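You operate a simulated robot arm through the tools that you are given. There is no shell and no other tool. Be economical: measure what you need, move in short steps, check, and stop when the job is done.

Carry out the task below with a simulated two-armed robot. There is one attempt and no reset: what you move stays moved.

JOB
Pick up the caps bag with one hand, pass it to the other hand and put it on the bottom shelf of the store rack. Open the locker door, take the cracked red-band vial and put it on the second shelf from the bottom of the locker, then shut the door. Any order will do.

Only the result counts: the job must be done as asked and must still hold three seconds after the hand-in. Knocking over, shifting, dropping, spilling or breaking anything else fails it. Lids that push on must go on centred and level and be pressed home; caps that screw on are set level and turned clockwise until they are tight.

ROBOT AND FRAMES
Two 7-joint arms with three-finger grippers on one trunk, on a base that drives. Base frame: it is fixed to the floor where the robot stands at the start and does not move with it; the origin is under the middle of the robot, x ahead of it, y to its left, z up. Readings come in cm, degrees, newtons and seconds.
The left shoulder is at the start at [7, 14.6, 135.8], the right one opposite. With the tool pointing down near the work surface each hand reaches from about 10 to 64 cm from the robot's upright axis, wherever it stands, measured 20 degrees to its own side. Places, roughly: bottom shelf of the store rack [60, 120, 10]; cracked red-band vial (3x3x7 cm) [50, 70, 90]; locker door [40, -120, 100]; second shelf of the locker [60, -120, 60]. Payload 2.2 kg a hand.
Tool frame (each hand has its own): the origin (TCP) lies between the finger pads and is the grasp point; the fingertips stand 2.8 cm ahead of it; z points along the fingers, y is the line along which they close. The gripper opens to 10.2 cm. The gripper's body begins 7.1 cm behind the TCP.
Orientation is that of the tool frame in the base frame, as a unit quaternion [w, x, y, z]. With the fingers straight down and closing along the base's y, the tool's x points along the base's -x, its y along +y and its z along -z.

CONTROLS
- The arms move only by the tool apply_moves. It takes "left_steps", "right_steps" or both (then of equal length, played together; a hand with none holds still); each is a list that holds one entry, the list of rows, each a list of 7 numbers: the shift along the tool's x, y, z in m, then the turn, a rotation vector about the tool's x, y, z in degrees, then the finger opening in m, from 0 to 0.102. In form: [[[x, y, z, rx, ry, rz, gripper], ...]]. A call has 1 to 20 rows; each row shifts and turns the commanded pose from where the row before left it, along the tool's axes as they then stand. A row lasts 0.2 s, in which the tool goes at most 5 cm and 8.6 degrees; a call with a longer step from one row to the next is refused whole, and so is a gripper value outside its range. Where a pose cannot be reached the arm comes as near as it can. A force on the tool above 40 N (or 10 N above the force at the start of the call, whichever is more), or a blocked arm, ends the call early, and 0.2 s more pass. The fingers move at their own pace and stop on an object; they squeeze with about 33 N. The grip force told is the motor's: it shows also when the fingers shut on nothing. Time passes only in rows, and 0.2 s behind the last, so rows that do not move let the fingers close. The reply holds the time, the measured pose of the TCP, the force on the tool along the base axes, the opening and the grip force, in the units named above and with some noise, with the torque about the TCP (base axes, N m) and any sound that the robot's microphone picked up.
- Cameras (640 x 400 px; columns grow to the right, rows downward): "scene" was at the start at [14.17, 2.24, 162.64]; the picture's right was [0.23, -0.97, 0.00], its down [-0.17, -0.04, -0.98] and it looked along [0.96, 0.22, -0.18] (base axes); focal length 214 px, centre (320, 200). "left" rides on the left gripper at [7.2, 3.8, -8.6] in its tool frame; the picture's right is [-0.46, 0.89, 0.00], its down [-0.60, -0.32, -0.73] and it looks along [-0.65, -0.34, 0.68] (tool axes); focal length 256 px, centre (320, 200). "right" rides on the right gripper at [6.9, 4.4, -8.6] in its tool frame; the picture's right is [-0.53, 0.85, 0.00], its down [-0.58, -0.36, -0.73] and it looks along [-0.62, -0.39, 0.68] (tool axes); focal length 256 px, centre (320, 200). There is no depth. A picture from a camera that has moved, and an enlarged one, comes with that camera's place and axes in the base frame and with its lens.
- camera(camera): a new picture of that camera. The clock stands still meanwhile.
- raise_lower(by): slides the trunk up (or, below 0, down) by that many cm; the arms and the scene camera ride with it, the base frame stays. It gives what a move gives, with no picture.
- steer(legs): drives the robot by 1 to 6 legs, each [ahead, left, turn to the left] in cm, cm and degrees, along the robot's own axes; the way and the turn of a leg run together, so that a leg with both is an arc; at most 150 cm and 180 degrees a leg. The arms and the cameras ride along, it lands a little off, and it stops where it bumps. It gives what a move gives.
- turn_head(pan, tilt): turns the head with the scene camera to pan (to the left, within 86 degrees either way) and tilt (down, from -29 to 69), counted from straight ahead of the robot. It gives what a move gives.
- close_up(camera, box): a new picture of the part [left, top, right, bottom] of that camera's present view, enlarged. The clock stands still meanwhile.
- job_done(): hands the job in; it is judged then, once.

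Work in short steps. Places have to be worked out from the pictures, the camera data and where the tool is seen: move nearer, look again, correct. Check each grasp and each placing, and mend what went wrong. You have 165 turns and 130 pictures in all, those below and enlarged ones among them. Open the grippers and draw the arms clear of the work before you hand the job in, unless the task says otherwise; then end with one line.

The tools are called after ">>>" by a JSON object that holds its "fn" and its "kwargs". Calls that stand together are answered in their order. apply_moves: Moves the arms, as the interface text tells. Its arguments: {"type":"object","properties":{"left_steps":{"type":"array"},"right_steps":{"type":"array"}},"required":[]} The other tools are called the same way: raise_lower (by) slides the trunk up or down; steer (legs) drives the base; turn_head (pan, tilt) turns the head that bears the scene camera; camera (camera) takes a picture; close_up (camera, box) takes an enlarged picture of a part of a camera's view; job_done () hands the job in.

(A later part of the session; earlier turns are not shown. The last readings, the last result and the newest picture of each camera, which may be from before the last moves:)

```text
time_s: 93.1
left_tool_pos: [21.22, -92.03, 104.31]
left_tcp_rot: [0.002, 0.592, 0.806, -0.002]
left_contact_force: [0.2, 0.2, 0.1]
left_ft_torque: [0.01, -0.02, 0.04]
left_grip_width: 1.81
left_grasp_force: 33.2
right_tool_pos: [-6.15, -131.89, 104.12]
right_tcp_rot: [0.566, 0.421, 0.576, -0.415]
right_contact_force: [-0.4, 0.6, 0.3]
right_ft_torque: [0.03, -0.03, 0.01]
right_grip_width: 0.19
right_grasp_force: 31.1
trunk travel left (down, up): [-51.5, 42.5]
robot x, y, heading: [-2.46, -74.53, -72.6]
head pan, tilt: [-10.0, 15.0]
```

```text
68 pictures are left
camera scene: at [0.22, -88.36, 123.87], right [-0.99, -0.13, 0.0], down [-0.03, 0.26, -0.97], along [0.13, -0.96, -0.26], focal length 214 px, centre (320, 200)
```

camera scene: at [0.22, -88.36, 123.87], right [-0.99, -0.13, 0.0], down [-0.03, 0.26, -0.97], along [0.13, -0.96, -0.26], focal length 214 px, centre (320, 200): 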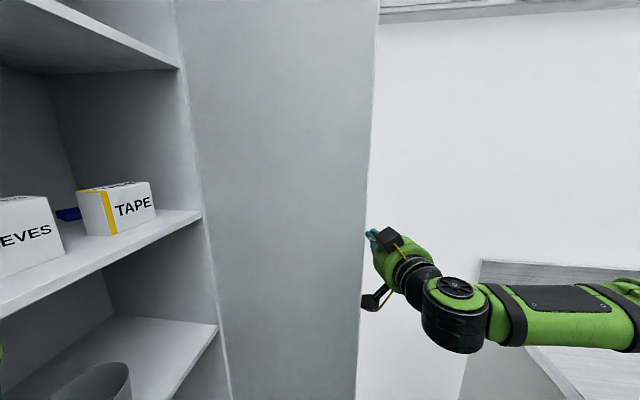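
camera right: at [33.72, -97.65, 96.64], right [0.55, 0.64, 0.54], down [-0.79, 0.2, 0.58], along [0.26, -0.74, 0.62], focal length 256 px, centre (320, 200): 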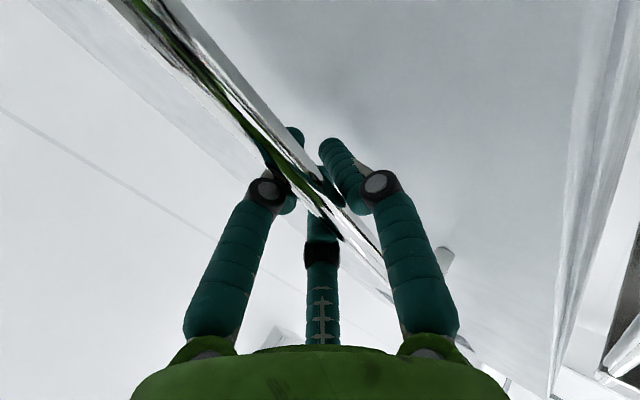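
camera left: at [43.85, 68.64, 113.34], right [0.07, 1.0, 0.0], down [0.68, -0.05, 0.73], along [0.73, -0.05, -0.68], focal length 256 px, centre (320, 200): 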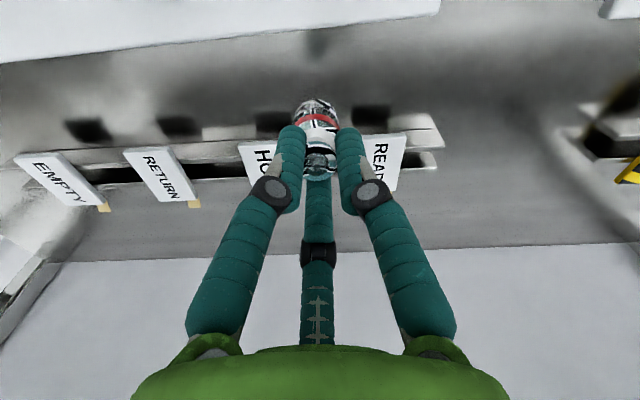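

The door is ~75° open. The vial hangs tool-down, but the shelf clearance (~38 cm) is too low for a vertical hand, so I need a regrasp with a pitched hand. I look at the SAMPLES bench to the right for a free spot, and at the left hand.

>>> {"fn": "turn_head", "kwargs": {"pan": -75, "tilt": 30}}

>>> {"fn": "camera", "kwargs": {"camera": "scene"}}

>>> {"fn": "turn_head", "kwargs": {"pan": 50, "tilt": 35}}

>>> {"fn": "camera", "kwargs": {"camera": "scene"}}

```text
time_s: 94.5
left_tool_pos: [21.18, -92.14, 104.41]
left_tcp_rot: [0.002, 0.592, 0.806, -0.002]
left_contact_force: [0.6, 0.0, -0.6]
left_ft_torque: [-0.01, 0.01, -0.01]
left_grip_width: 1.81
left_grasp_force: 32.9
right_tool_pos: [-6.2, -131.92, 103.98]
right_tcp_rot: [0.566, 0.42, 0.575, -0.415]
right_contact_force: [-0.2, -0.2, 0.7]
right_ft_torque: [-0.03, -0.03, 0.0]
right_grip_width: 0.22
right_grasp_force: 31.2
trunk travel left (down, up): [-51.5, 42.5]
robot x, y, heading: [-2.5, -74.49, -72.6]
head pan, tilt: [-75.0, 30.0]
```

```text
67 pictures are left
camera scene: at [-8.61, -83.99, 121.45], right [-0.54, 0.84, 0.0], down [0.42, 0.27, -0.87], along [-0.73, -0.47, -0.5], focal length 214 px, centre (320, 200)
```

scene: 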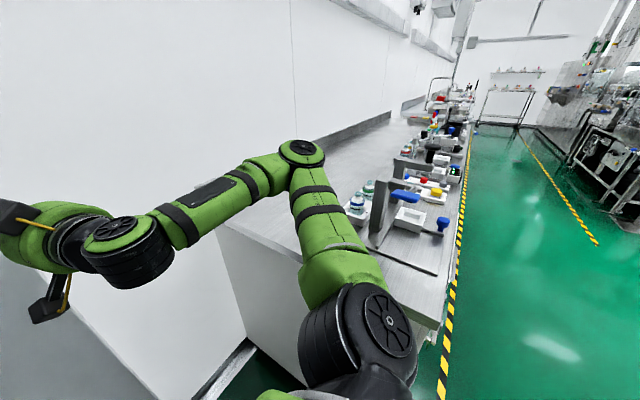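

```text
time_s: 96.5
left_tool_pos: [21.13, -92.07, 104.36]
left_tcp_rot: [0.0, 0.591, 0.806, -0.003]
left_contact_force: [0.2, 0.7, 0.0]
left_ft_torque: [-0.01, 0.0, -0.03]
left_grip_width: 1.82
left_grasp_force: 32.8
right_tool_pos: [-6.11, -131.9, 104.08]
right_tcp_rot: [0.566, 0.42, 0.576, -0.414]
right_contact_force: [-0.4, -0.9, 0.5]
right_ft_torque: [-0.01, 0.0, -0.02]
right_grip_width: 0.18
right_grasp_force: 31.8
trunk travel left (down, up): [-51.5, 42.5]
robot x, y, heading: [-2.49, -74.53, -72.5]
head pan, tilt: [50.0, 35.0]
```

```text
66 pictures are left
camera scene: at [7.14, -82.5, 120.67], right [-0.38, -0.92, 0.0], down [-0.53, 0.22, -0.82], along [0.76, -0.31, -0.57], focal length 214 px, centre (320, 200)
```

scene: 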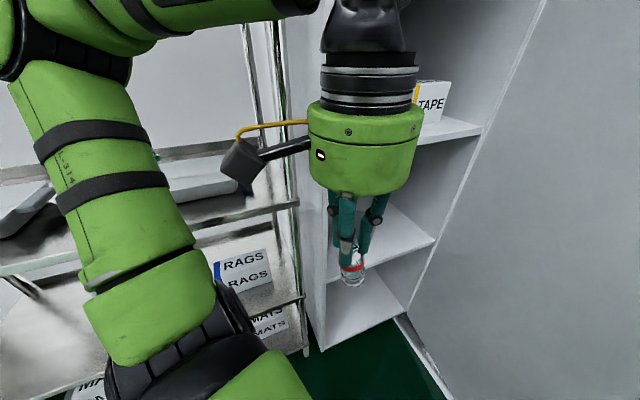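

A simpler way: regrasp on the clear floor in front of the robot. I extend the left hand ahead by 19 cm and lower the trunk by 50 cm.

>>> {"fn": "apply_moves", "kwargs": {"left_steps": [[[-0.04, 0, 0, 0, 0, 0, 0.0], [-0.04, 0, 0, 0, 0, 0, 0.0], [-0.04, 0, 0, 0, 0, 0, 0.0], [-0.04, 0, 0, 0, 0, 0, 0.0], [-0.03, 0, 0, 0, 0, 0, 0.0], [0, 0, 0, 0, 0, 0, 0.0]]]}}

>>> {"fn": "raise_lower", "kwargs": {"by": -50}}

>>> {"fn": "turn_head", "kwargs": {"pan": 25, "tilt": 45}}

>>> {"fn": "camera", "kwargs": {"camera": "scene"}}

```text
time_s: 97.9
left_tool_pos: [27.05, -110.06, 104.28]
left_tcp_rot: [0.001, 0.591, 0.807, -0.001]
left_contact_force: [0.0, -0.4, -0.3]
left_ft_torque: [-0.04, -0.04, 0.01]
left_grip_width: 1.82
left_grasp_force: 32.5
right_tool_pos: [-6.2, -131.74, 104.16]
right_tcp_rot: [0.566, 0.421, 0.575, -0.415]
right_contact_force: [0.6, 0.2, 0.5]
right_ft_torque: [0.03, 0.0, 0.01]
right_grip_width: 0.23
right_grasp_force: 31.4
trunk travel left (down, up): [-51.5, 42.5]
robot x, y, heading: [-2.68, -74.61, -72.3]
head pan, tilt: [50.0, 35.0]
```

```text
refused: -50 is not a number from -40 to 40
```

```text
time_s: 98.8
left_tool_pos: [26.99, -110.12, 104.18]
left_tcp_rot: [0.0, 0.591, 0.807, -0.002]
left_contact_force: [0.1, -0.1, 0.4]
left_ft_torque: [-0.01, 0.0, 0.0]
left_grip_width: 1.8
left_grasp_force: 33.3
right_tool_pos: [-6.17, -131.87, 104.09]
right_tcp_rot: [0.566, 0.42, 0.575, -0.415]
right_contact_force: [0.3, 1.0, 0.3]
right_ft_torque: [-0.01, 0.0, -0.02]
right_grip_width: 0.2
right_grasp_force: 31.6
trunk travel left (down, up): [-51.5, 42.5]
robot x, y, heading: [-2.48, -74.16, -72.5]
head pan, tilt: [25.0, 45.0]
```

```text
65 pictures are left
camera scene: at [4.51, -85.11, 119.19], right [-0.74, -0.68, 0.0], down [-0.48, 0.52, -0.71], along [0.48, -0.52, -0.71], focal length 214 px, centre (320, 200)
```

scene: 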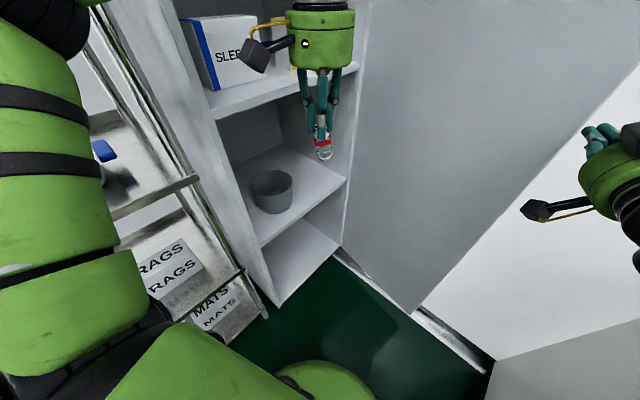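

The floor is clear and the bowl shelf (z≈62) is the second from the bottom. I lower the trunk 40 cm.

>>> {"fn": "raise_lower", "kwargs": {"by": -40}}

>>> {"fn": "apply_moves", "kwargs": {"left_steps": [[[0, 0, 0.045, 0, 0, 0, 0.0], [0, 0, 0.045, 0, 0, 0, 0.0], [0, 0, 0.045, 0, 0, 0, 0.0], [0, 0, 0.045, 0, 0, 0, 0.0], [0, 0, 0.045, 0, 0, 0, 0.0], [0, 0, 0.045, 0, 0, 0, 0.0], [0, 0, 0.045, 0, 0, 0, 0.0], [0, 0, 0.045, 0, 0, 0, 0.0], [0, 0, 0.045, 0, 0, 0, 0.0], [0, 0, 0.045, 0, 0, 0, 0.0], [0, 0, 0, 0, 0, 0, 0.0]]]}}

>>> {"fn": "camera", "kwargs": {"camera": "scene"}}

```text
time_s: 101.0
left_tool_pos: [27.51, -108.82, 83.5]
left_tcp_rot: [0.002, 0.593, 0.805, -0.013]
left_contact_force: [-0.1, -1.0, -0.6]
left_ft_torque: [-0.01, 0.02, 0.03]
left_grip_width: 1.79
left_grasp_force: 32.8
right_tool_pos: [-0.19, -124.6, 95.17]
right_tcp_rot: [0.636, 0.29, 0.543, -0.465]
right_contact_force: [-0.4, 0.4, -0.8]
right_ft_torque: [0.01, 0.02, 0.01]
right_grip_width: 0.23
right_grasp_force: 31.0
trunk travel left (down, up): [-30.7, 63.3]
robot x, y, heading: [-2.85, -75.1, -72.9]
head pan, tilt: [25.0, 45.0]
stopped: the arm was blocked; the commanded pose is now the measured one
```

```text
time_s: 103.3
left_tool_pos: [29.15, -107.44, 44.45]
left_tcp_rot: [0.022, 0.597, 0.802, -0.017]
left_contact_force: [-0.4, 0.8, 0.0]
left_ft_torque: [0.02, 0.02, -0.04]
left_grip_width: 1.81
left_grasp_force: 33.1
left hand out of reach, approached as far as the arm can: row 9, 10
right_tool_pos: [0.25, -123.63, 95.3]
right_tcp_rot: [0.642, 0.275, 0.549, -0.459]
right_contact_force: [0.4, 0.1, 0.3]
right_ft_torque: [0.02, 0.01, -0.01]
right_grip_width: 0.24
right_grasp_force: 31.6
trunk travel left (down, up): [-30.7, 63.3]
robot x, y, heading: [-2.83, -74.3, -72.0]
head pan, tilt: [25.0, 45.0]
```

```text
64 pictures are left
camera scene: at [4.02, -82.84, 98.66], right [-0.73, -0.68, 0.02], down [-0.48, 0.5, -0.72], along [0.48, -0.54, -0.69], focal length 214 px, centre (320, 200)
```

scene: 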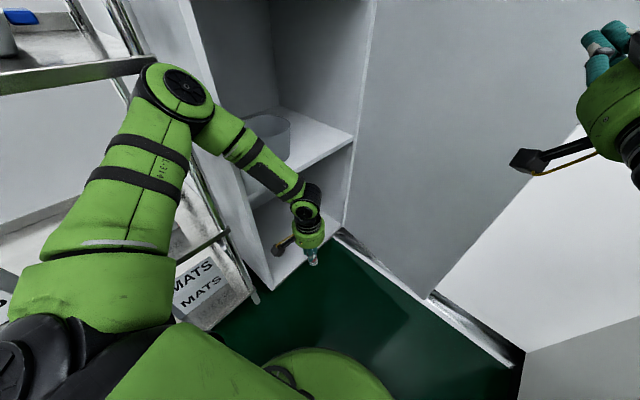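

The right elbow came down on the SAMPLES bench and blocked. I raise the trunk at once to relieve it and look there.

>>> {"fn": "raise_lower", "kwargs": {"by": 14}}

>>> {"fn": "turn_head", "kwargs": {"pan": -75, "tilt": 30}}

>>> {"fn": "camera", "kwargs": {"camera": "scene"}}

```text
time_s: 105.0
left_tool_pos: [28.82, -107.45, 56.95]
left_tcp_rot: [0.005, 0.593, 0.805, -0.003]
left_contact_force: [-0.6, 0.2, 0.7]
left_ft_torque: [0.01, -0.01, -0.01]
left_grip_width: 1.84
left_grasp_force: 33.4
right_tool_pos: [-2.26, -126.33, 108.28]
right_tcp_rot: [0.638, 0.304, 0.541, -0.456]
right_contact_force: [0.8, -0.1, 0.2]
right_ft_torque: [0.0, 0.02, 0.0]
right_grip_width: 0.21
right_grasp_force: 30.8
trunk travel left (down, up): [-44.7, 49.3]
robot x, y, heading: [-2.75, -74.52, -72.9]
head pan, tilt: [25.0, 45.0]
```

```text
time_s: 106.8
left_tool_pos: [28.77, -107.5, 56.79]
left_tcp_rot: [0.005, 0.593, 0.805, -0.002]
left_contact_force: [-0.9, 0.6, -1.0]
left_ft_torque: [-0.02, -0.02, 0.03]
left_grip_width: 1.81
left_grasp_force: 33.0
right_tool_pos: [-2.42, -126.35, 108.22]
right_tcp_rot: [0.637, 0.305, 0.541, -0.456]
right_contact_force: [0.0, -0.4, -0.3]
right_ft_torque: [0.03, -0.02, 0.0]
right_grip_width: 0.23
right_grasp_force: 31.4
trunk travel left (down, up): [-44.7, 49.3]
robot x, y, heading: [-3.09, -75.08, -72.7]
head pan, tilt: [-75.0, 30.0]
```

```text
63 pictures are left
camera scene: at [-9.73, -83.72, 114.55], right [-0.54, 0.84, -0.01], down [0.43, 0.26, -0.86], along [-0.73, -0.47, -0.5], focal length 214 px, centre (320, 200)
```

scene: 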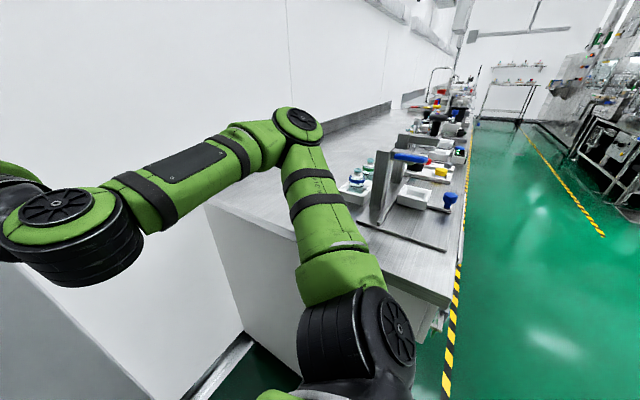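

The bench items look undisturbed. I back away from the locker and turn left, to have free floor and no bench under the right elbow.

>>> {"fn": "steer", "kwargs": {"legs": [[-16, 0, 0], [0, 0, 33], [-6, 0, 0]]}}

>>> {"fn": "raise_lower", "kwargs": {"by": -20}}

>>> {"fn": "turn_head", "kwargs": {"pan": 10, "tilt": 45}}

>>> {"fn": "camera", "kwargs": {"camera": "scene"}}

```text
time_s: 108.1
left_tool_pos: [25.61, -95.58, 56.27]
left_tcp_rot: [-0.001, 0.59, 0.808, -0.001]
left_contact_force: [-0.1, -0.1, 0.9]
left_ft_torque: [0.0, 0.02, -0.01]
left_grip_width: 1.81
left_grasp_force: 32.9
right_tool_pos: [-4.29, -114.99, 107.09]
right_tcp_rot: [0.631, 0.302, 0.553, -0.452]
right_contact_force: [0.0, 0.5, -0.1]
right_ft_torque: [0.01, -0.04, 0.0]
right_grip_width: 0.18
right_grasp_force: 31.7
trunk travel left (down, up): [-44.7, 49.3]
robot x, y, heading: [-6.67, -62.25, -72.1]
head pan, tilt: [-75.0, 30.0]
stopped in leg 1: the robot was blocked; the commanded pose is now the measured one
```

```text
time_s: 110.0
left_tool_pos: [26.38, -94.81, 37.39]
left_tcp_rot: [-0.006, 0.591, 0.807, -0.019]
left_contact_force: [2.5, 0.8, -1.0]
left_ft_torque: [0.0, 0.08, -0.05]
left_grip_width: 1.78
left_grasp_force: 33.1
right_tool_pos: [5.53, -107.78, 89.0]
right_tcp_rot: [0.631, 0.184, 0.601, -0.456]
right_contact_force: [-0.7, 0.1, -1.1]
right_ft_torque: [-0.01, 0.03, 0.01]
right_grip_width: 0.23
right_grasp_force: 31.4
trunk travel left (down, up): [-26.1, 67.9]
robot x, y, heading: [-6.5, -62.44, -72.6]
head pan, tilt: [-75.0, 30.0]
stopped: the arm was blocked; the commanded pose is now the measured one
```

```text
time_s: 111.6
left_tool_pos: [25.84, -95.11, 37.7]
left_tcp_rot: [-0.006, 0.592, 0.806, -0.018]
left_contact_force: [-0.5, -0.2, -1.0]
left_ft_torque: [-0.01, 0.0, -0.01]
left_grip_width: 1.82
left_grasp_force: 32.9
right_tool_pos: [5.33, -108.02, 89.05]
right_tcp_rot: [0.631, 0.184, 0.602, -0.454]
right_contact_force: [-0.1, 0.2, 0.0]
right_ft_torque: [-0.01, -0.02, -0.04]
right_grip_width: 0.21
right_grasp_force: 31.4
trunk travel left (down, up): [-26.1, 67.9]
robot x, y, heading: [-6.52, -62.51, -72.4]
head pan, tilt: [10.0, 45.0]
```

```text
62 pictures are left
camera scene: at [0.8, -73.03, 93.79], right [-0.89, -0.46, 0.03], down [-0.34, 0.62, -0.71], along [0.31, -0.64, -0.71], focal length 214 px, centre (320, 200)
```

scene: 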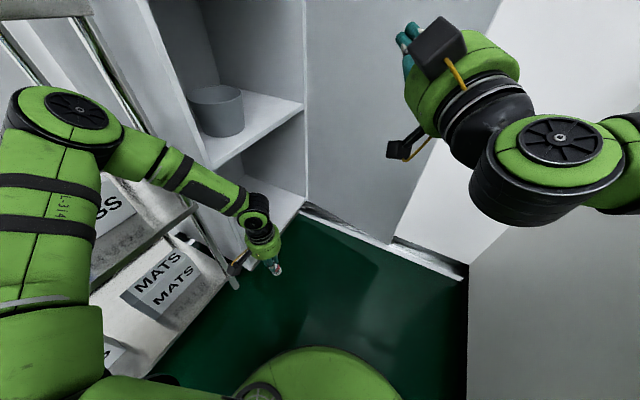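

That steer was blocked and the lowering pressed the right elbow on the bench again. I raise the trunk well up and check the bench.

>>> {"fn": "raise_lower", "kwargs": {"by": 30}}

>>> {"fn": "turn_head", "kwargs": {"pan": -80, "tilt": 30}}

>>> {"fn": "camera", "kwargs": {"camera": "scene"}}

```text
time_s: 114.6
left_tool_pos: [25.16, -95.39, 68.18]
left_tcp_rot: [0.001, 0.593, 0.805, -0.003]
left_contact_force: [0.2, -0.3, -0.3]
left_ft_torque: [0.01, -0.02, 0.01]
left_grip_width: 1.81
left_grasp_force: 33.0
right_tool_pos: [2.41, -109.55, 118.56]
right_tcp_rot: [0.637, 0.206, 0.593, -0.448]
right_contact_force: [0.2, 0.0, 0.4]
right_ft_torque: [-0.01, -0.02, 0.01]
right_grip_width: 0.2
right_grasp_force: 31.3
trunk travel left (down, up): [-56.1, 37.9]
robot x, y, heading: [-6.44, -62.2, -72.6]
head pan, tilt: [10.0, 45.0]
```

```text
time_s: 116.2
left_tool_pos: [25.13, -95.51, 68.14]
left_tcp_rot: [0.0, 0.593, 0.805, -0.004]
left_contact_force: [0.4, 0.0, -1.4]
left_ft_torque: [0.01, -0.02, 0.02]
left_grip_width: 1.79
left_grasp_force: 32.8
right_tool_pos: [2.47, -109.47, 118.7]
right_tcp_rot: [0.637, 0.206, 0.593, -0.448]
right_contact_force: [0.4, -0.5, 0.2]
right_ft_torque: [-0.03, 0.02, 0.01]
right_grip_width: 0.19
right_grasp_force: 31.6
trunk travel left (down, up): [-56.1, 37.9]
robot x, y, heading: [-7.21, -62.1, -72.7]
head pan, tilt: [-80.0, 30.0]
```

```text
61 pictures are left
camera scene: at [-13.2, -71.17, 126.02], right [-0.46, 0.89, 0.0], down [0.44, 0.23, -0.87], along [-0.77, -0.4, -0.5], focal length 214 px, centre (320, 200)
```

scene: 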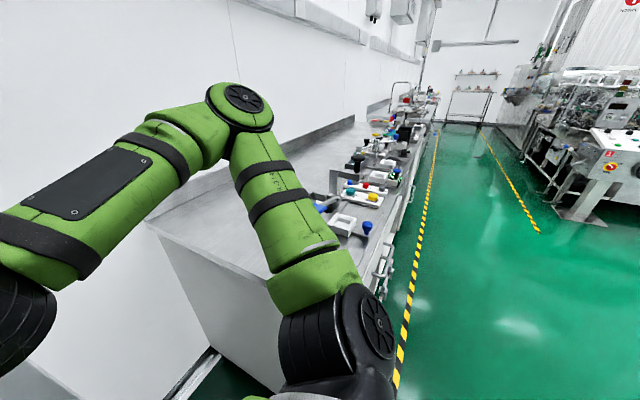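

The elbow is now well above the bench. I turn left 20° only, then view the bench corner.

>>> {"fn": "steer", "kwargs": {"legs": [[0, 0, 20]]}}

>>> {"fn": "camera", "kwargs": {"camera": "scene"}}

```text
time_s: 117.7
left_tool_pos: [34.71, -82.24, 68.1]
left_tcp_rot: [0.0, 0.441, 0.897, -0.004]
left_contact_force: [-0.4, -0.1, -0.3]
left_ft_torque: [-0.01, -0.01, 0.03]
left_grip_width: 1.78
left_grasp_force: 33.0
right_tool_pos: [18.13, -103.48, 118.6]
right_tcp_rot: [0.706, 0.097, 0.62, -0.328]
right_contact_force: [1.1, 0.5, -0.2]
right_ft_torque: [0.02, -0.01, 0.0]
right_grip_width: 0.21
right_grasp_force: 31.1
trunk travel left (down, up): [-56.1, 37.9]
robot x, y, heading: [-7.02, -62.2, -52.3]
head pan, tilt: [-80.0, 30.0]
```

```text
60 pictures are left
camera scene: at [-9.7, -72.87, 126.02], right [-0.74, 0.67, 0.0], down [0.34, 0.37, -0.87], along [-0.58, -0.64, -0.5], focal length 214 px, centre (320, 200)
```

scene: 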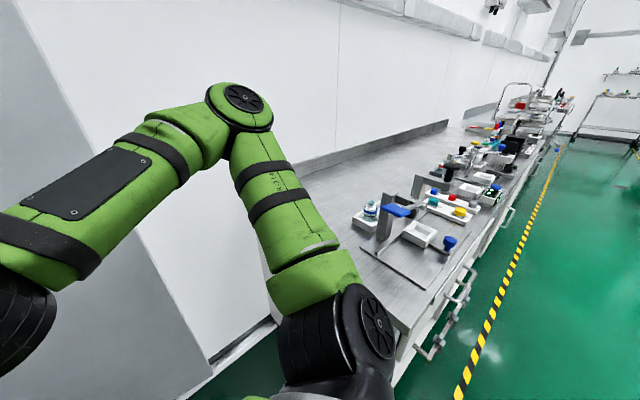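

All bench items stand as before. The base corner touched the bench, and the left elbow is near the rack, so I move back to open floor around (−27, −40) facing +x.

>>> {"fn": "steer", "kwargs": {"legs": [[-11.3, 5, 0], [-16.7, -8.6, 0], [0, 0, 52]]}}

>>> {"fn": "turn_head", "kwargs": {"pan": 15, "tilt": 45}}

>>> {"fn": "camera", "kwargs": {"camera": "scene"}}

```text
time_s: 122.5
left_tool_pos: [14.84, -21.75, 68.0]
left_tcp_rot: [0.002, 0.005, 1.0, -0.003]
left_contact_force: [-0.1, 0.0, 0.5]
left_ft_torque: [-0.01, 0.02, -0.01]
left_grip_width: 1.8
left_grasp_force: 32.8
right_tool_pos: [21.28, -47.74, 118.66]
right_tcp_rot: [0.778, -0.184, 0.601, 0.014]
right_contact_force: [0.4, 0.2, -0.3]
right_ft_torque: [0.0, 0.0, -0.02]
right_grip_width: 0.21
right_grasp_force: 31.5
trunk travel left (down, up): [-56.1, 37.9]
robot x, y, heading: [-26.28, -42.17, -0.7]
head pan, tilt: [-80.0, 30.0]
```

```text
time_s: 124.2
left_tool_pos: [14.89, -21.75, 68.07]
left_tcp_rot: [0.003, 0.004, 1.0, -0.002]
left_contact_force: [-0.2, 0.0, -1.0]
left_ft_torque: [-0.01, 0.02, -0.01]
left_grip_width: 1.79
left_grasp_force: 32.4
right_tool_pos: [21.32, -47.74, 118.62]
right_tcp_rot: [0.778, -0.184, 0.6, 0.014]
right_contact_force: [-0.1, -0.6, -0.8]
right_ft_torque: [0.02, 0.03, -0.04]
right_grip_width: 0.22
right_grasp_force: 31.1
trunk travel left (down, up): [-56.1, 37.9]
robot x, y, heading: [-26.75, -41.79, -0.5]
head pan, tilt: [15.0, 45.0]
```

```text
59 pictures are left
camera scene: at [-13.51, -39.93, 123.76], right [0.25, -0.97, 0.0], down [-0.68, -0.18, -0.71], along [0.68, 0.18, -0.71], focal length 214 px, centre (320, 200)
```

scene: 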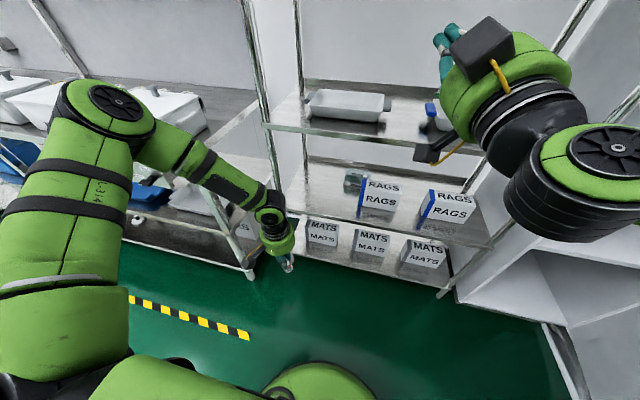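

Clear floor here. I lower the trunk 40 cm and check it is not stopped.

>>> {"fn": "raise_lower", "kwargs": {"by": -40}}

>>> {"fn": "camera", "kwargs": {"camera": "scene"}}

```text
time_s: 128.0
left_tool_pos: [14.81, -21.7, 28.09]
left_tcp_rot: [0.004, 0.005, 1.0, -0.003]
left_contact_force: [-0.3, 0.7, 0.1]
left_ft_torque: [0.03, 0.01, -0.01]
left_grip_width: 1.81
left_grasp_force: 33.2
right_tool_pos: [21.28, -47.73, 78.58]
right_tcp_rot: [0.778, -0.184, 0.601, 0.014]
right_contact_force: [0.3, 0.7, -0.2]
right_ft_torque: [-0.02, 0.0, 0.0]
right_grip_width: 0.21
right_grasp_force: 31.7
trunk travel left (down, up): [-16.1, 77.9]
robot x, y, heading: [-26.62, -41.96, -0.5]
head pan, tilt: [15.0, 45.0]
```

```text
58 pictures are left
camera scene: at [-13.51, -39.93, 83.77], right [0.25, -0.97, 0.0], down [-0.68, -0.18, -0.71], along [0.68, 0.18, -0.71], focal length 214 px, centre (320, 200)
```

scene: 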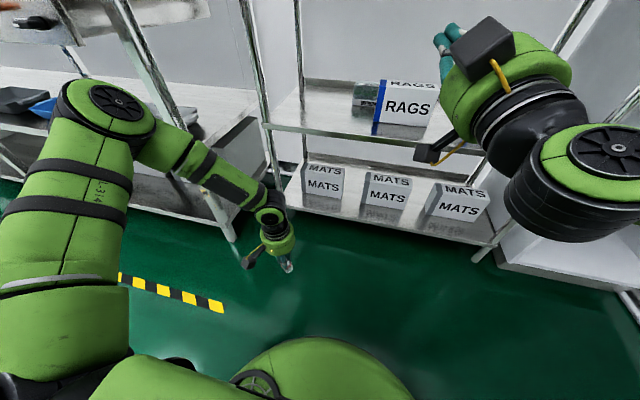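

I lower another 14 cm, then go down by arm until the vial touches the floor.

>>> {"fn": "raise_lower", "kwargs": {"by": -14}}

>>> {"fn": "apply_moves", "kwargs": {"left_steps": [[[0, 0, 0.03, 0, 0, 0, 0.0], [0, 0, 0.03, 0, 0, 0, 0.0], [0, 0, 0.01, 0, 0, 0, 0.0], [0, 0, 0, 0, 0, 0, 0.0]]]}}

>>> {"fn": "camera", "kwargs": {"camera": "left"}}

```text
time_s: 129.7
left_tool_pos: [14.88, -21.75, 14.1]
left_tcp_rot: [0.003, 0.004, 1.0, -0.004]
left_contact_force: [0.8, 0.2, 0.4]
left_ft_torque: [-0.02, -0.01, -0.03]
left_grip_width: 1.8
left_grasp_force: 33.5
right_tool_pos: [21.24, -47.7, 64.73]
right_tcp_rot: [0.778, -0.183, 0.601, 0.013]
right_contact_force: [0.6, -0.1, 0.2]
right_ft_torque: [-0.04, 0.03, -0.03]
right_grip_width: 0.2
right_grasp_force: 31.3
trunk travel left (down, up): [-2.1, 91.9]
robot x, y, heading: [-26.58, -41.98, -0.4]
head pan, tilt: [15.0, 45.0]
```

```text
time_s: 130.7
left_tool_pos: [13.38, -18.93, 11.55]
left_tcp_rot: [0.003, 0.004, 1.0, -0.004]
left_contact_force: [-0.4, -0.3, 0.8]
left_ft_torque: [0.0, -0.03, 0.0]
left_grip_width: 1.79
left_grasp_force: 33.2
left hand out of reach, approached as far as the arm can: row 1, 2, 3
right_tool_pos: [21.24, -47.78, 64.65]
right_tcp_rot: [0.778, -0.184, 0.601, 0.014]
right_contact_force: [0.3, 1.1, 0.1]
right_ft_torque: [0.01, -0.01, -0.01]
right_grip_width: 0.21
right_grasp_force: 31.4
trunk travel left (down, up): [-2.1, 91.9]
robot x, y, heading: [-25.99, -42.26, -0.6]
head pan, tilt: [15.0, 45.0]
```

```text
57 pictures are left
camera left: at [6.12, -15.07, 20.09], right [0.47, 0.88, 0.0], down [0.6, -0.32, 0.74], along [0.65, -0.35, -0.68], focal length 256 px, centre (320, 200)
```

left: 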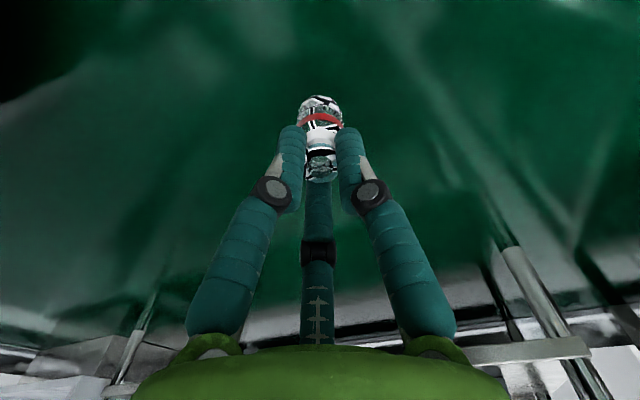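

The floor height is out of reach at this distance; I test drawing the hand nearer while lowering.

>>> {"fn": "apply_moves", "kwargs": {"left_steps": [[[0.03, -0.02, 0, 0, 0, 0, 0.0], [0.03, -0.02, 0, 0, 0, 0, 0.0], [0.02, 0, 0.02, 0, 0, 0, 0.0], [0, 0, 0.02, 0, 0, 0, 0.0], [0, 0, 0, 0, 0, 0, 0.0]]]}}

```text
time_s: 131.9
left_tool_pos: [5.31, -20.61, 11.33]
left_tcp_rot: [0.003, 0.004, 1.0, -0.004]
left_contact_force: [0.4, 0.4, -0.7]
left_ft_torque: [0.02, -0.01, 0.01]
left_grip_width: 1.81
left_grasp_force: 33.2
left hand out of reach, approached as far as the arm can: row 1, 2, 3, 4
right_tool_pos: [21.24, -47.67, 64.49]
right_tcp_rot: [0.778, -0.184, 0.601, 0.014]
right_contact_force: [-0.1, -0.9, -0.5]
right_ft_torque: [-0.01, -0.02, 0.01]
right_grip_width: 0.21
right_grasp_force: 31.3
trunk travel left (down, up): [-2.1, 91.9]
robot x, y, heading: [-26.31, -41.82, -0.4]
head pan, tilt: [15.0, 45.0]
```

The floor is not reachable with a vertical hand. I'll regrasp on the free part of the store-rack bench instead (a height that worked). Raise the trunk and drive left.

>>> {"fn": "raise_lower", "kwargs": {"by": 40}}

>>> {"fn": "raise_lower", "kwargs": {"by": 28}}

>>> {"fn": "steer", "kwargs": {"legs": [[-8, 0, 0], [0, 140, 0]]}}

>>> {"fn": "turn_head", "kwargs": {"pan": 20, "tilt": 40}}

>>> {"fn": "camera", "kwargs": {"camera": "scene"}}

```text
time_s: 135.7
left_tool_pos: [5.34, -20.64, 51.33]
left_tcp_rot: [0.002, 0.004, 1.0, -0.004]
left_contact_force: [1.0, 0.5, 0.2]
left_ft_torque: [0.01, 0.01, -0.01]
left_grip_width: 1.8
left_grasp_force: 32.9
right_tool_pos: [21.36, -47.75, 104.66]
right_tcp_rot: [0.778, -0.184, 0.6, 0.014]
right_contact_force: [0.3, -0.3, -0.1]
right_ft_torque: [0.01, 0.0, 0.04]
right_grip_width: 0.22
right_grasp_force: 31.5
trunk travel left (down, up): [-42.1, 51.9]
robot x, y, heading: [-26.66, -41.8, -0.4]
head pan, tilt: [15.0, 45.0]
```

```text
time_s: 138.5
left_tool_pos: [5.24, -20.71, 79.42]
left_tcp_rot: [0.003, 0.004, 1.0, -0.003]
left_contact_force: [-0.3, -0.2, -0.2]
left_ft_torque: [-0.04, -0.01, 0.02]
left_grip_width: 1.82
left_grasp_force: 33.1
right_tool_pos: [21.36, -47.75, 132.56]
right_tcp_rot: [0.778, -0.183, 0.601, 0.014]
right_contact_force: [0.7, -0.2, 0.2]
right_ft_torque: [0.02, 0.0, 0.02]
right_grip_width: 0.21
right_grasp_force: 31.2
trunk travel left (down, up): [-70.1, 23.9]
robot x, y, heading: [-26.38, -42.31, -0.4]
head pan, tilt: [15.0, 45.0]
```

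```text
time_s: 146.1
left_tool_pos: [-1.54, 118.88, 79.36]
left_tcp_rot: [0.003, 0.003, 1.0, -0.004]
left_contact_force: [-0.4, 0.3, -0.3]
left_ft_torque: [0.01, -0.02, -0.02]
left_grip_width: 1.82
left_grasp_force: 32.7
right_tool_pos: [14.45, 91.74, 132.69]
right_tcp_rot: [0.778, -0.185, 0.6, 0.015]
right_contact_force: [0.2, -0.3, -0.5]
right_ft_torque: [0.01, -0.02, 0.02]
right_grip_width: 0.22
right_grasp_force: 31.3
trunk travel left (down, up): [-70.1, 23.9]
robot x, y, heading: [-33.13, 97.46, -0.3]
head pan, tilt: [15.0, 45.0]
```

```text
time_s: 146.8
left_tool_pos: [-1.48, 119.01, 79.25]
left_tcp_rot: [0.003, 0.003, 1.0, -0.004]
left_contact_force: [-0.4, 0.0, 0.7]
left_ft_torque: [-0.01, 0.0, 0.0]
left_grip_width: 1.8
left_grasp_force: 33.2
right_tool_pos: [14.56, 91.93, 132.62]
right_tcp_rot: [0.778, -0.184, 0.6, 0.014]
right_contact_force: [-0.1, 0.4, -1.1]
right_ft_torque: [-0.01, 0.0, 0.02]
right_grip_width: 0.19
right_grasp_force: 31.1
trunk travel left (down, up): [-70.1, 23.9]
robot x, y, heading: [-33.18, 97.19, -0.3]
head pan, tilt: [20.0, 40.0]
```

```text
56 pictures are left
camera scene: at [-20.23, 100.37, 138.48], right [0.34, -0.94, 0.0], down [-0.61, -0.22, -0.77], along [0.72, 0.26, -0.64], focal length 214 px, centre (320, 200)
```

scene: 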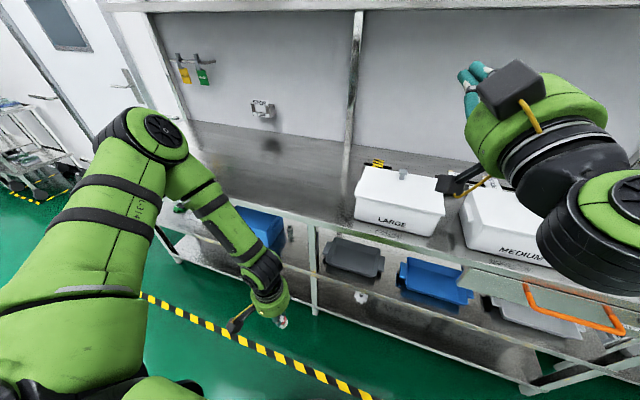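

The bench left of the LARGE box is free. I raise the left hand to z≈111, then drive ahead 22 cm.

>>> {"fn": "apply_moves", "kwargs": {"left_steps": [[[0, 0, -0.045, 0, 0, 0, 0.0], [0, 0, -0.045, 0, 0, 0, 0.0], [0, 0, -0.045, 0, 0, 0, 0.0], [0, 0, -0.045, 0, 0, 0, 0.0], [0, 0, -0.045, 0, 0, 0, 0.0], [0, 0, -0.045, 0, 0, 0, 0.0], [0, 0, -0.045, 0, 0, 0, 0.0], [0, 0, 0, 0, 0, 0, 0.0]]]}}

>>> {"fn": "steer", "kwargs": {"legs": [[22, 6, 0]]}}

>>> {"fn": "camera", "kwargs": {"camera": "scene"}}

```text
time_s: 148.6
left_tool_pos: [-1.76, 118.85, 110.51]
left_tcp_rot: [0.003, 0.003, 1.0, -0.004]
left_contact_force: [0.5, 0.6, -0.4]
left_ft_torque: [0.01, 0.01, 0.01]
left_grip_width: 1.79
left_grasp_force: 33.5
right_tool_pos: [14.49, 91.84, 132.5]
right_tcp_rot: [0.778, -0.185, 0.601, 0.015]
right_contact_force: [0.3, -0.8, 0.2]
right_ft_torque: [0.04, -0.03, 0.02]
right_grip_width: 0.2
right_grasp_force: 31.3
trunk travel left (down, up): [-70.1, 23.9]
robot x, y, heading: [-33.23, 97.65, 0.0]
head pan, tilt: [20.0, 40.0]
```

```text
time_s: 150.3
left_tool_pos: [20.11, 124.72, 110.56]
left_tcp_rot: [0.004, 0.002, 1.0, -0.003]
left_contact_force: [-0.2, 0.1, -0.4]
left_ft_torque: [0.01, 0.0, 0.01]
left_grip_width: 1.82
left_grasp_force: 32.7
right_tool_pos: [36.09, 97.76, 132.8]
right_tcp_rot: [0.779, -0.186, 0.599, 0.015]
right_contact_force: [-0.8, 0.1, 0.1]
right_ft_torque: [-0.02, 0.01, -0.01]
right_grip_width: 0.21
right_grasp_force: 31.9
trunk travel left (down, up): [-70.1, 23.9]
robot x, y, heading: [-11.34, 103.21, -0.2]
head pan, tilt: [20.0, 40.0]
```

```text
55 pictures are left
camera scene: at [1.41, 106.16, 138.51], right [0.34, -0.94, 0.0], down [-0.6, -0.22, -0.77], along [0.72, 0.26, -0.64], focal length 214 px, centre (320, 200)
```

scene: 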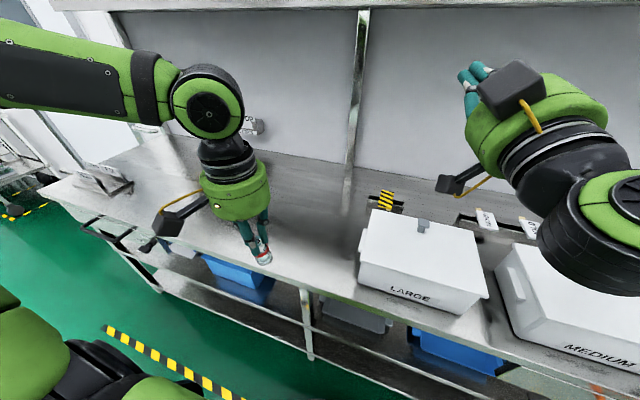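

I move the vial over the bench at [36, 125] and lower to just above contact (TCP ≈ 97).

>>> {"fn": "apply_moves", "kwargs": {"left_steps": [[[-0.04, 0, 0, 0, 0, 0, 0.0], [-0.04, 0, 0, 0, 0, 0, 0.0], [-0.04, 0, 0, 0, 0, 0, 0.0], [-0.04, 0, 0, 0, 0, 0, 0.0], [0, 0, 0.04, 0, 0, 0, 0.0], [0, 0, 0.04, 0, 0, 0, 0.0], [0, 0, 0.035, 0, 0, 0, 0.0], [0, 0, 0.018, 0, 0, 0, 0.0], [0, 0, 0, 0, 0, 0, 0.0]]]}}

>>> {"fn": "camera", "kwargs": {"camera": "left"}}

>>> {"fn": "close_up", "kwargs": {"camera": "scene", "box": [190, 140, 350, 280]}}

```text
time_s: 152.3
left_tool_pos: [36.49, 124.65, 97.31]
left_tcp_rot: [0.003, 0.002, 1.0, -0.003]
left_contact_force: [-0.3, -0.1, 0.2]
left_ft_torque: [0.0, -0.02, 0.0]
left_grip_width: 1.8
left_grasp_force: 32.9
right_tool_pos: [36.21, 97.71, 132.67]
right_tcp_rot: [0.778, -0.185, 0.6, 0.015]
right_contact_force: [-0.7, -0.2, 0.4]
right_ft_torque: [-0.01, -0.01, 0.02]
right_grip_width: 0.19
right_grasp_force: 31.9
trunk travel left (down, up): [-70.1, 23.9]
robot x, y, heading: [-11.65, 102.97, -0.3]
head pan, tilt: [20.0, 40.0]
```

```text
54 pictures are left
camera left: at [29.07, 128.48, 105.84], right [0.47, 0.88, 0.0], down [0.6, -0.32, 0.74], along [0.65, -0.35, -0.68], focal length 256 px, centre (320, 200)
```

left: 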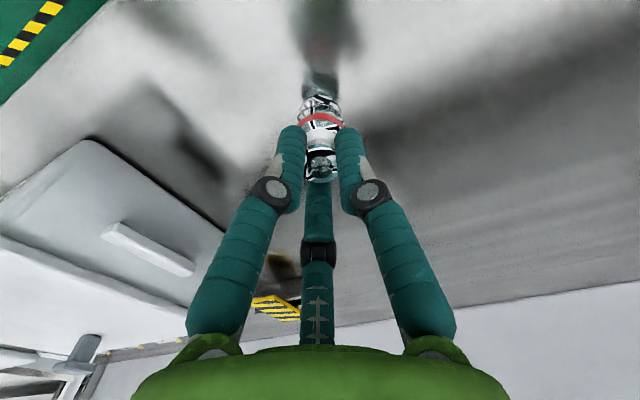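

```text
2.86 times, centred on (270, 210) of scene
camera zoom: at [1.54, 106.19, 138.49], right [0.34, -0.94, 0.0], down [-0.6, -0.22, -0.77], along [0.72, 0.26, -0.64], focal length 613 px, centre (463, 171)
```

zoom: 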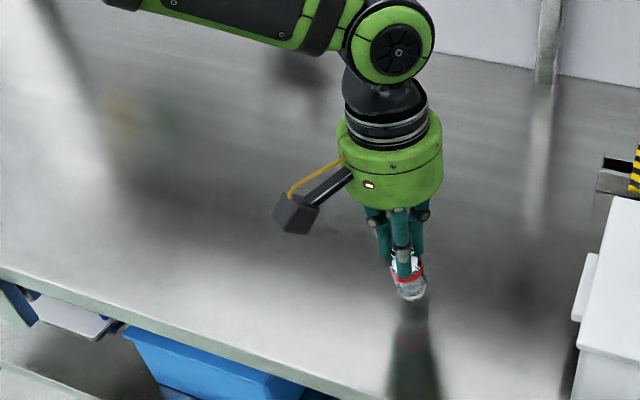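

The vial is a little above the surface. I lower in 4 mm steps and watch the force.

>>> {"fn": "apply_moves", "kwargs": {"left_steps": [[[0, 0, 0.004, 0, 0, 0, 0.0], [0, 0, 0.004, 0, 0, 0, 0.0], [0, 0, 0.004, 0, 0, 0, 0.0], [0, 0, 0, 0, 0, 0, 0.0]]]}}

>>> {"fn": "close_up", "kwargs": {"camera": "scene", "box": [270, 200, 330, 250]}}

```text
time_s: 153.3
left_tool_pos: [36.36, 124.67, 95.99]
left_tcp_rot: [0.004, 0.003, 1.0, -0.003]
left_contact_force: [-0.9, 0.2, -0.1]
left_ft_torque: [-0.01, -0.02, 0.0]
left_grip_width: 1.8
left_grasp_force: 32.7
right_tool_pos: [36.19, 97.59, 132.58]
right_tcp_rot: [0.778, -0.185, 0.6, 0.016]
right_contact_force: [0.1, 0.6, -0.3]
right_ft_torque: [-0.01, 0.0, 0.0]
right_grip_width: 0.2
right_grasp_force: 31.8
trunk travel left (down, up): [-70.1, 23.9]
robot x, y, heading: [-11.29, 103.29, -0.3]
head pan, tilt: [20.0, 40.0]
```

```text
8.00 times, centred on (300, 225) of scene
camera zoom: at [1.56, 106.2, 138.49], right [0.34, -0.94, 0.0], down [-0.6, -0.22, -0.77], along [0.72, 0.26, -0.64], focal length 1716 px, centre (480, 0)
```

zoom: 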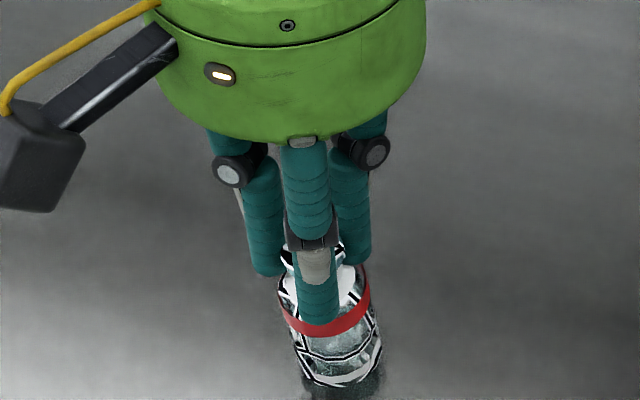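

No contact yet; the vial leans slightly in the grip. I lower further in 3 mm steps.

>>> {"fn": "apply_moves", "kwargs": {"left_steps": [[[0, 0, 0.003, 0, 0, 0, 0.0], [0, 0, 0.003, 0, 0, 0, 0.0], [0, 0, 0, 0, 0, 0, 0.0]]]}}

>>> {"fn": "close_up", "kwargs": {"camera": "scene", "box": [270, 210, 330, 260]}}

```text
time_s: 154.1
left_tool_pos: [36.26, 124.59, 95.77]
left_tcp_rot: [0.007, 0.003, 1.0, -0.004]
left_contact_force: [0.9, 3.5, 20.1]
left_ft_torque: [0.2, 0.07, -0.06]
left_grip_width: 1.78
left_grasp_force: 33.5
right_tool_pos: [35.99, 97.68, 132.8]
right_tcp_rot: [0.779, -0.186, 0.599, 0.016]
right_contact_force: [0.2, 0.3, 0.2]
right_ft_torque: [0.0, 0.01, 0.01]
right_grip_width: 0.2
right_grasp_force: 31.4
trunk travel left (down, up): [-70.1, 23.9]
robot x, y, heading: [-11.89, 103.31, -0.1]
head pan, tilt: [20.0, 40.0]
```

```text
8.00 times, centred on (300, 235) of scene
camera zoom: at [1.28, 106.14, 138.55], right [0.34, -0.94, 0.0], down [-0.6, -0.22, -0.77], along [0.72, 0.26, -0.64], focal length 1716 px, centre (480, -80)
```

zoom: 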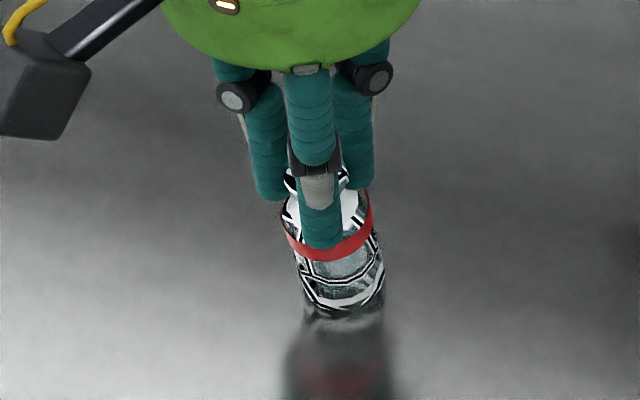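

It has touched (20 N). I ease up 2 mm and open the fingers gently.

>>> {"fn": "apply_moves", "kwargs": {"left_steps": [[[0, 0, -0.002, 0, 0, 0, 0.0], [0, 0, -0.001, 0, 0, 0, 0.019], [0, 0, 0, 0, 0, 0, 0.022], [0, 0, 0, 0, 0, 0, 0.026], [0, 0, 0, 0, 0, 0, 0.03], [0, 0, 0, 0, 0, 0, 0.04], [0, 0, 0, 0, 0, 0, 0.06], [0, 0, 0, 0, 0, 0, 0.06]]]}}

>>> {"fn": "close_up", "kwargs": {"camera": "scene", "box": [270, 210, 330, 260]}}

>>> {"fn": "camera", "kwargs": {"camera": "left"}}

```text
time_s: 155.9
left_tool_pos: [36.29, 124.49, 95.74]
left_tcp_rot: [0.003, 0.003, 1.0, -0.004]
left_contact_force: [0.1, -0.2, 0.2]
left_ft_torque: [-0.04, 0.0, 0.01]
left_grip_width: 5.97
left_grasp_force: 0.1
right_tool_pos: [36.18, 97.73, 132.51]
right_tcp_rot: [0.778, -0.185, 0.6, 0.016]
right_contact_force: [-0.2, -0.7, -0.4]
right_ft_torque: [0.02, -0.01, -0.01]
right_grip_width: 0.2
right_grasp_force: 31.4
trunk travel left (down, up): [-70.1, 23.9]
robot x, y, heading: [-11.57, 103.51, -0.3]
head pan, tilt: [20.0, 40.0]
```

```text
8.00 times, centred on (300, 235) of scene
camera zoom: at [1.56, 106.2, 138.49], right [0.34, -0.94, 0.0], down [-0.6, -0.22, -0.77], along [0.72, 0.26, -0.64], focal length 1716 px, centre (480, -80)
```

zoom: 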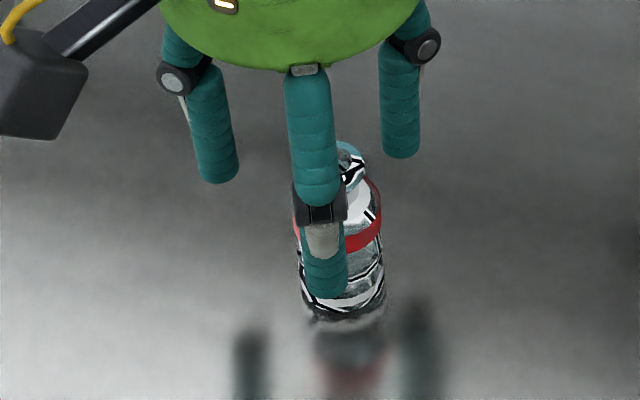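

```text
49 pictures are left
camera left: at [29.01, 128.43, 104.28], right [0.47, 0.88, 0.0], down [0.6, -0.32, 0.74], along [0.65, -0.35, -0.68], focal length 256 px, centre (320, 200)
```

left: 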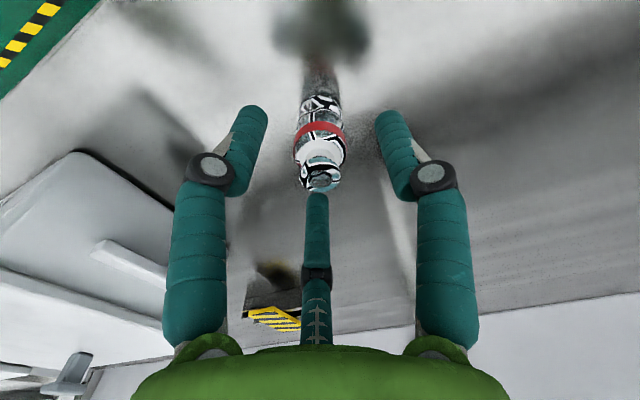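

The vial stands upright at about [35, 125.2] (bench z≈90). I'll regrasp it with the hand nearly horizontal and camera on top: lift clear, draw back, then roll the hand 180° about its axis.

>>> {"fn": "apply_moves", "kwargs": {"left_steps": [[[0, 0, -0.03, 0, 0, 0, 0.06], [0, 0, -0.04, 0, 0, 0, 0.06], [0, 0, -0.04, 0, 0, 0, 0.06], [0, 0, -0.04, 0, 0, 0, 0.06], [0.04, 0, 0, 0, 0, 0, 0.06], [0.04, 0, 0, 0, 0, 0, 0.06], [0.03, 0, 0, 0, 0, 8, 0.06], [0, 0, 0, 0, 0, 8.5, 0.06], [0, 0, 0, 0, 0, 8.5, 0.06], [0, 0, 0, 0, 0, 8.5, 0.06], [0, 0, 0, 0, 0, 8.5, 0.06], [0, 0, 0, 0, 0, 8.5, 0.06], [0, 0, 0, 0, 0, 8.5, 0.06], [0, 0, 0, 0, 0, 8.5, 0.06], [0, 0, 0, 0, 0, 8.5, 0.06], [0, 0, 0, 0, 0, 8.5, 0.06], [0, 0, 0, 0, 0, 8.5, 0.06], [0, 0, 0, 0, 0, 0, 0.06]]]}}

```text
time_s: 159.7
left_tool_pos: [25.08, 124.78, 110.52]
left_tcp_rot: [0.004, 0.727, 0.686, 0.0]
left_contact_force: [0.7, 0.3, -0.1]
left_ft_torque: [-0.01, 0.02, -0.03]
left_grip_width: 6.02
left_grasp_force: 0.0
right_tool_pos: [36.24, 97.9, 132.74]
right_tcp_rot: [0.778, -0.185, 0.6, 0.015]
right_contact_force: [-0.2, -0.5, 0.2]
right_ft_torque: [-0.03, 0.02, -0.02]
right_grip_width: 0.21
right_grasp_force: 31.1
trunk travel left (down, up): [-70.1, 23.9]
robot x, y, heading: [-11.56, 103.03, -0.3]
head pan, tilt: [20.0, 40.0]
```

The roll works so far (93°). I continue to 180°.

>>> {"fn": "apply_moves", "kwargs": {"left_steps": [[[0, 0, 0, 0, 0, 8.5, 0.06], [0, 0, 0, 0, 0, 8.5, 0.06], [0, 0, 0, 0, 0, 8.5, 0.06], [0, 0, 0, 0, 0, 8.5, 0.06], [0, 0, 0, 0, 0, 8.5, 0.06], [0, 0, 0, 0, 0, 8.5, 0.06], [0, 0, 0, 0, 0, 8.5, 0.06], [0, 0, 0, 0, 0, 8.5, 0.06], [0, 0, 0, 0, 0, 8.5, 0.06], [0, 0, 0, 0, 0, 8.5, 0.06], [0, 0, 0, 0, 0, 2, 0.06], [0, 0, 0, 0, 0, 0, 0.06]]]}}

```text
time_s: 162.3
left_tool_pos: [25.23, 124.67, 110.7]
left_tcp_rot: [0.004, 1.0, -0.003, 0.004]
left_contact_force: [0.0, 0.0, 0.1]
left_ft_torque: [0.0, 0.04, 0.0]
left_grip_width: 6.0
left_grasp_force: 0.0
right_tool_pos: [36.25, 97.65, 132.68]
right_tcp_rot: [0.778, -0.185, 0.6, 0.016]
right_contact_force: [0.3, 0.4, 0.2]
right_ft_torque: [0.02, -0.02, 0.0]
right_grip_width: 0.2
right_grasp_force: 31.6
trunk travel left (down, up): [-70.1, 23.9]
robot x, y, heading: [-11.51, 103.34, -0.3]
head pan, tilt: [20.0, 40.0]
```

The hand is rolled 180°. I back up 12 cm for arm room, then pitch it forward 70° while extending.

>>> {"fn": "steer", "kwargs": {"legs": [[-12, 0, 0]]}}

>>> {"fn": "apply_moves", "kwargs": {"left_steps": [[[0.04, 0, 0, 0, 0, 0, 0.06], [0.04, 0, 0, 0, 0, 0, 0.06], [0.04, 0, 0, 0, 0, 0, 0.06], [0.03, 0, 0, 0, 8.5, 0, 0.06], [0, 0, 0, 0, 8.5, 0, 0.06], [0, 0, 0, 0, 8.5, 0, 0.06], [0, 0, 0, 0, 8.5, 0, 0.06], [0, 0, 0, 0, 8.5, 0, 0.06], [0, 0, 0, 0, 8.5, 0, 0.06], [0, 0, 0, 0, 8.5, 0, 0.06], [0, 0, 0, 0, 8.5, 0, 0.06], [0, 0, 0, 0, 2, 0, 0.06], [0, 0, 0, 0, 0, 0, 0.06]]]}}

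>>> {"fn": "camera", "kwargs": {"camera": "left"}}

```text
time_s: 163.6
left_tool_pos: [13.39, 124.86, 110.7]
left_tcp_rot: [0.003, 1.0, -0.001, 0.003]
left_contact_force: [0.3, 0.3, -0.1]
left_ft_torque: [0.0, 0.0, 0.0]
left_grip_width: 6.03
left_grasp_force: 0.0
right_tool_pos: [24.58, 97.89, 132.47]
right_tcp_rot: [0.777, -0.185, 0.601, 0.016]
right_contact_force: [0.1, -0.2, -0.7]
right_ft_torque: [0.03, 0.01, 0.0]
right_grip_width: 0.21
right_grasp_force: 30.9
trunk travel left (down, up): [-70.1, 23.9]
robot x, y, heading: [-23.6, 103.28, -0.1]
head pan, tilt: [20.0, 40.0]
```

```text
time_s: 166.4
left_tool_pos: [28.28, 124.76, 110.84]
left_tcp_rot: [0.003, 0.817, 0.002, 0.577]
left_contact_force: [-0.2, 0.2, 0.5]
left_ft_torque: [0.0, 0.0, -0.03]
left_grip_width: 6.02
left_grasp_force: 0.0
right_tool_pos: [24.32, 97.96, 132.81]
right_tcp_rot: [0.778, -0.185, 0.601, 0.017]
right_contact_force: [0.2, -0.3, 0.0]
right_ft_torque: [0.0, 0.03, 0.04]
right_grip_width: 0.19
right_grasp_force: 31.4
trunk travel left (down, up): [-70.1, 23.9]
robot x, y, heading: [-23.42, 103.31, 0.3]
head pan, tilt: [20.0, 40.0]
```

```text
48 pictures are left
camera left: at [22.58, 121.01, 120.52], right [-0.16, -0.89, -0.43], down [-0.89, 0.32, -0.33], along [0.43, 0.33, -0.84], focal length 256 px, centre (320, 200)
```

left: 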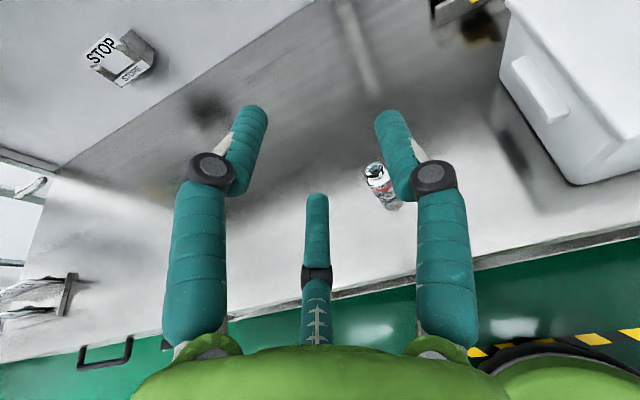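

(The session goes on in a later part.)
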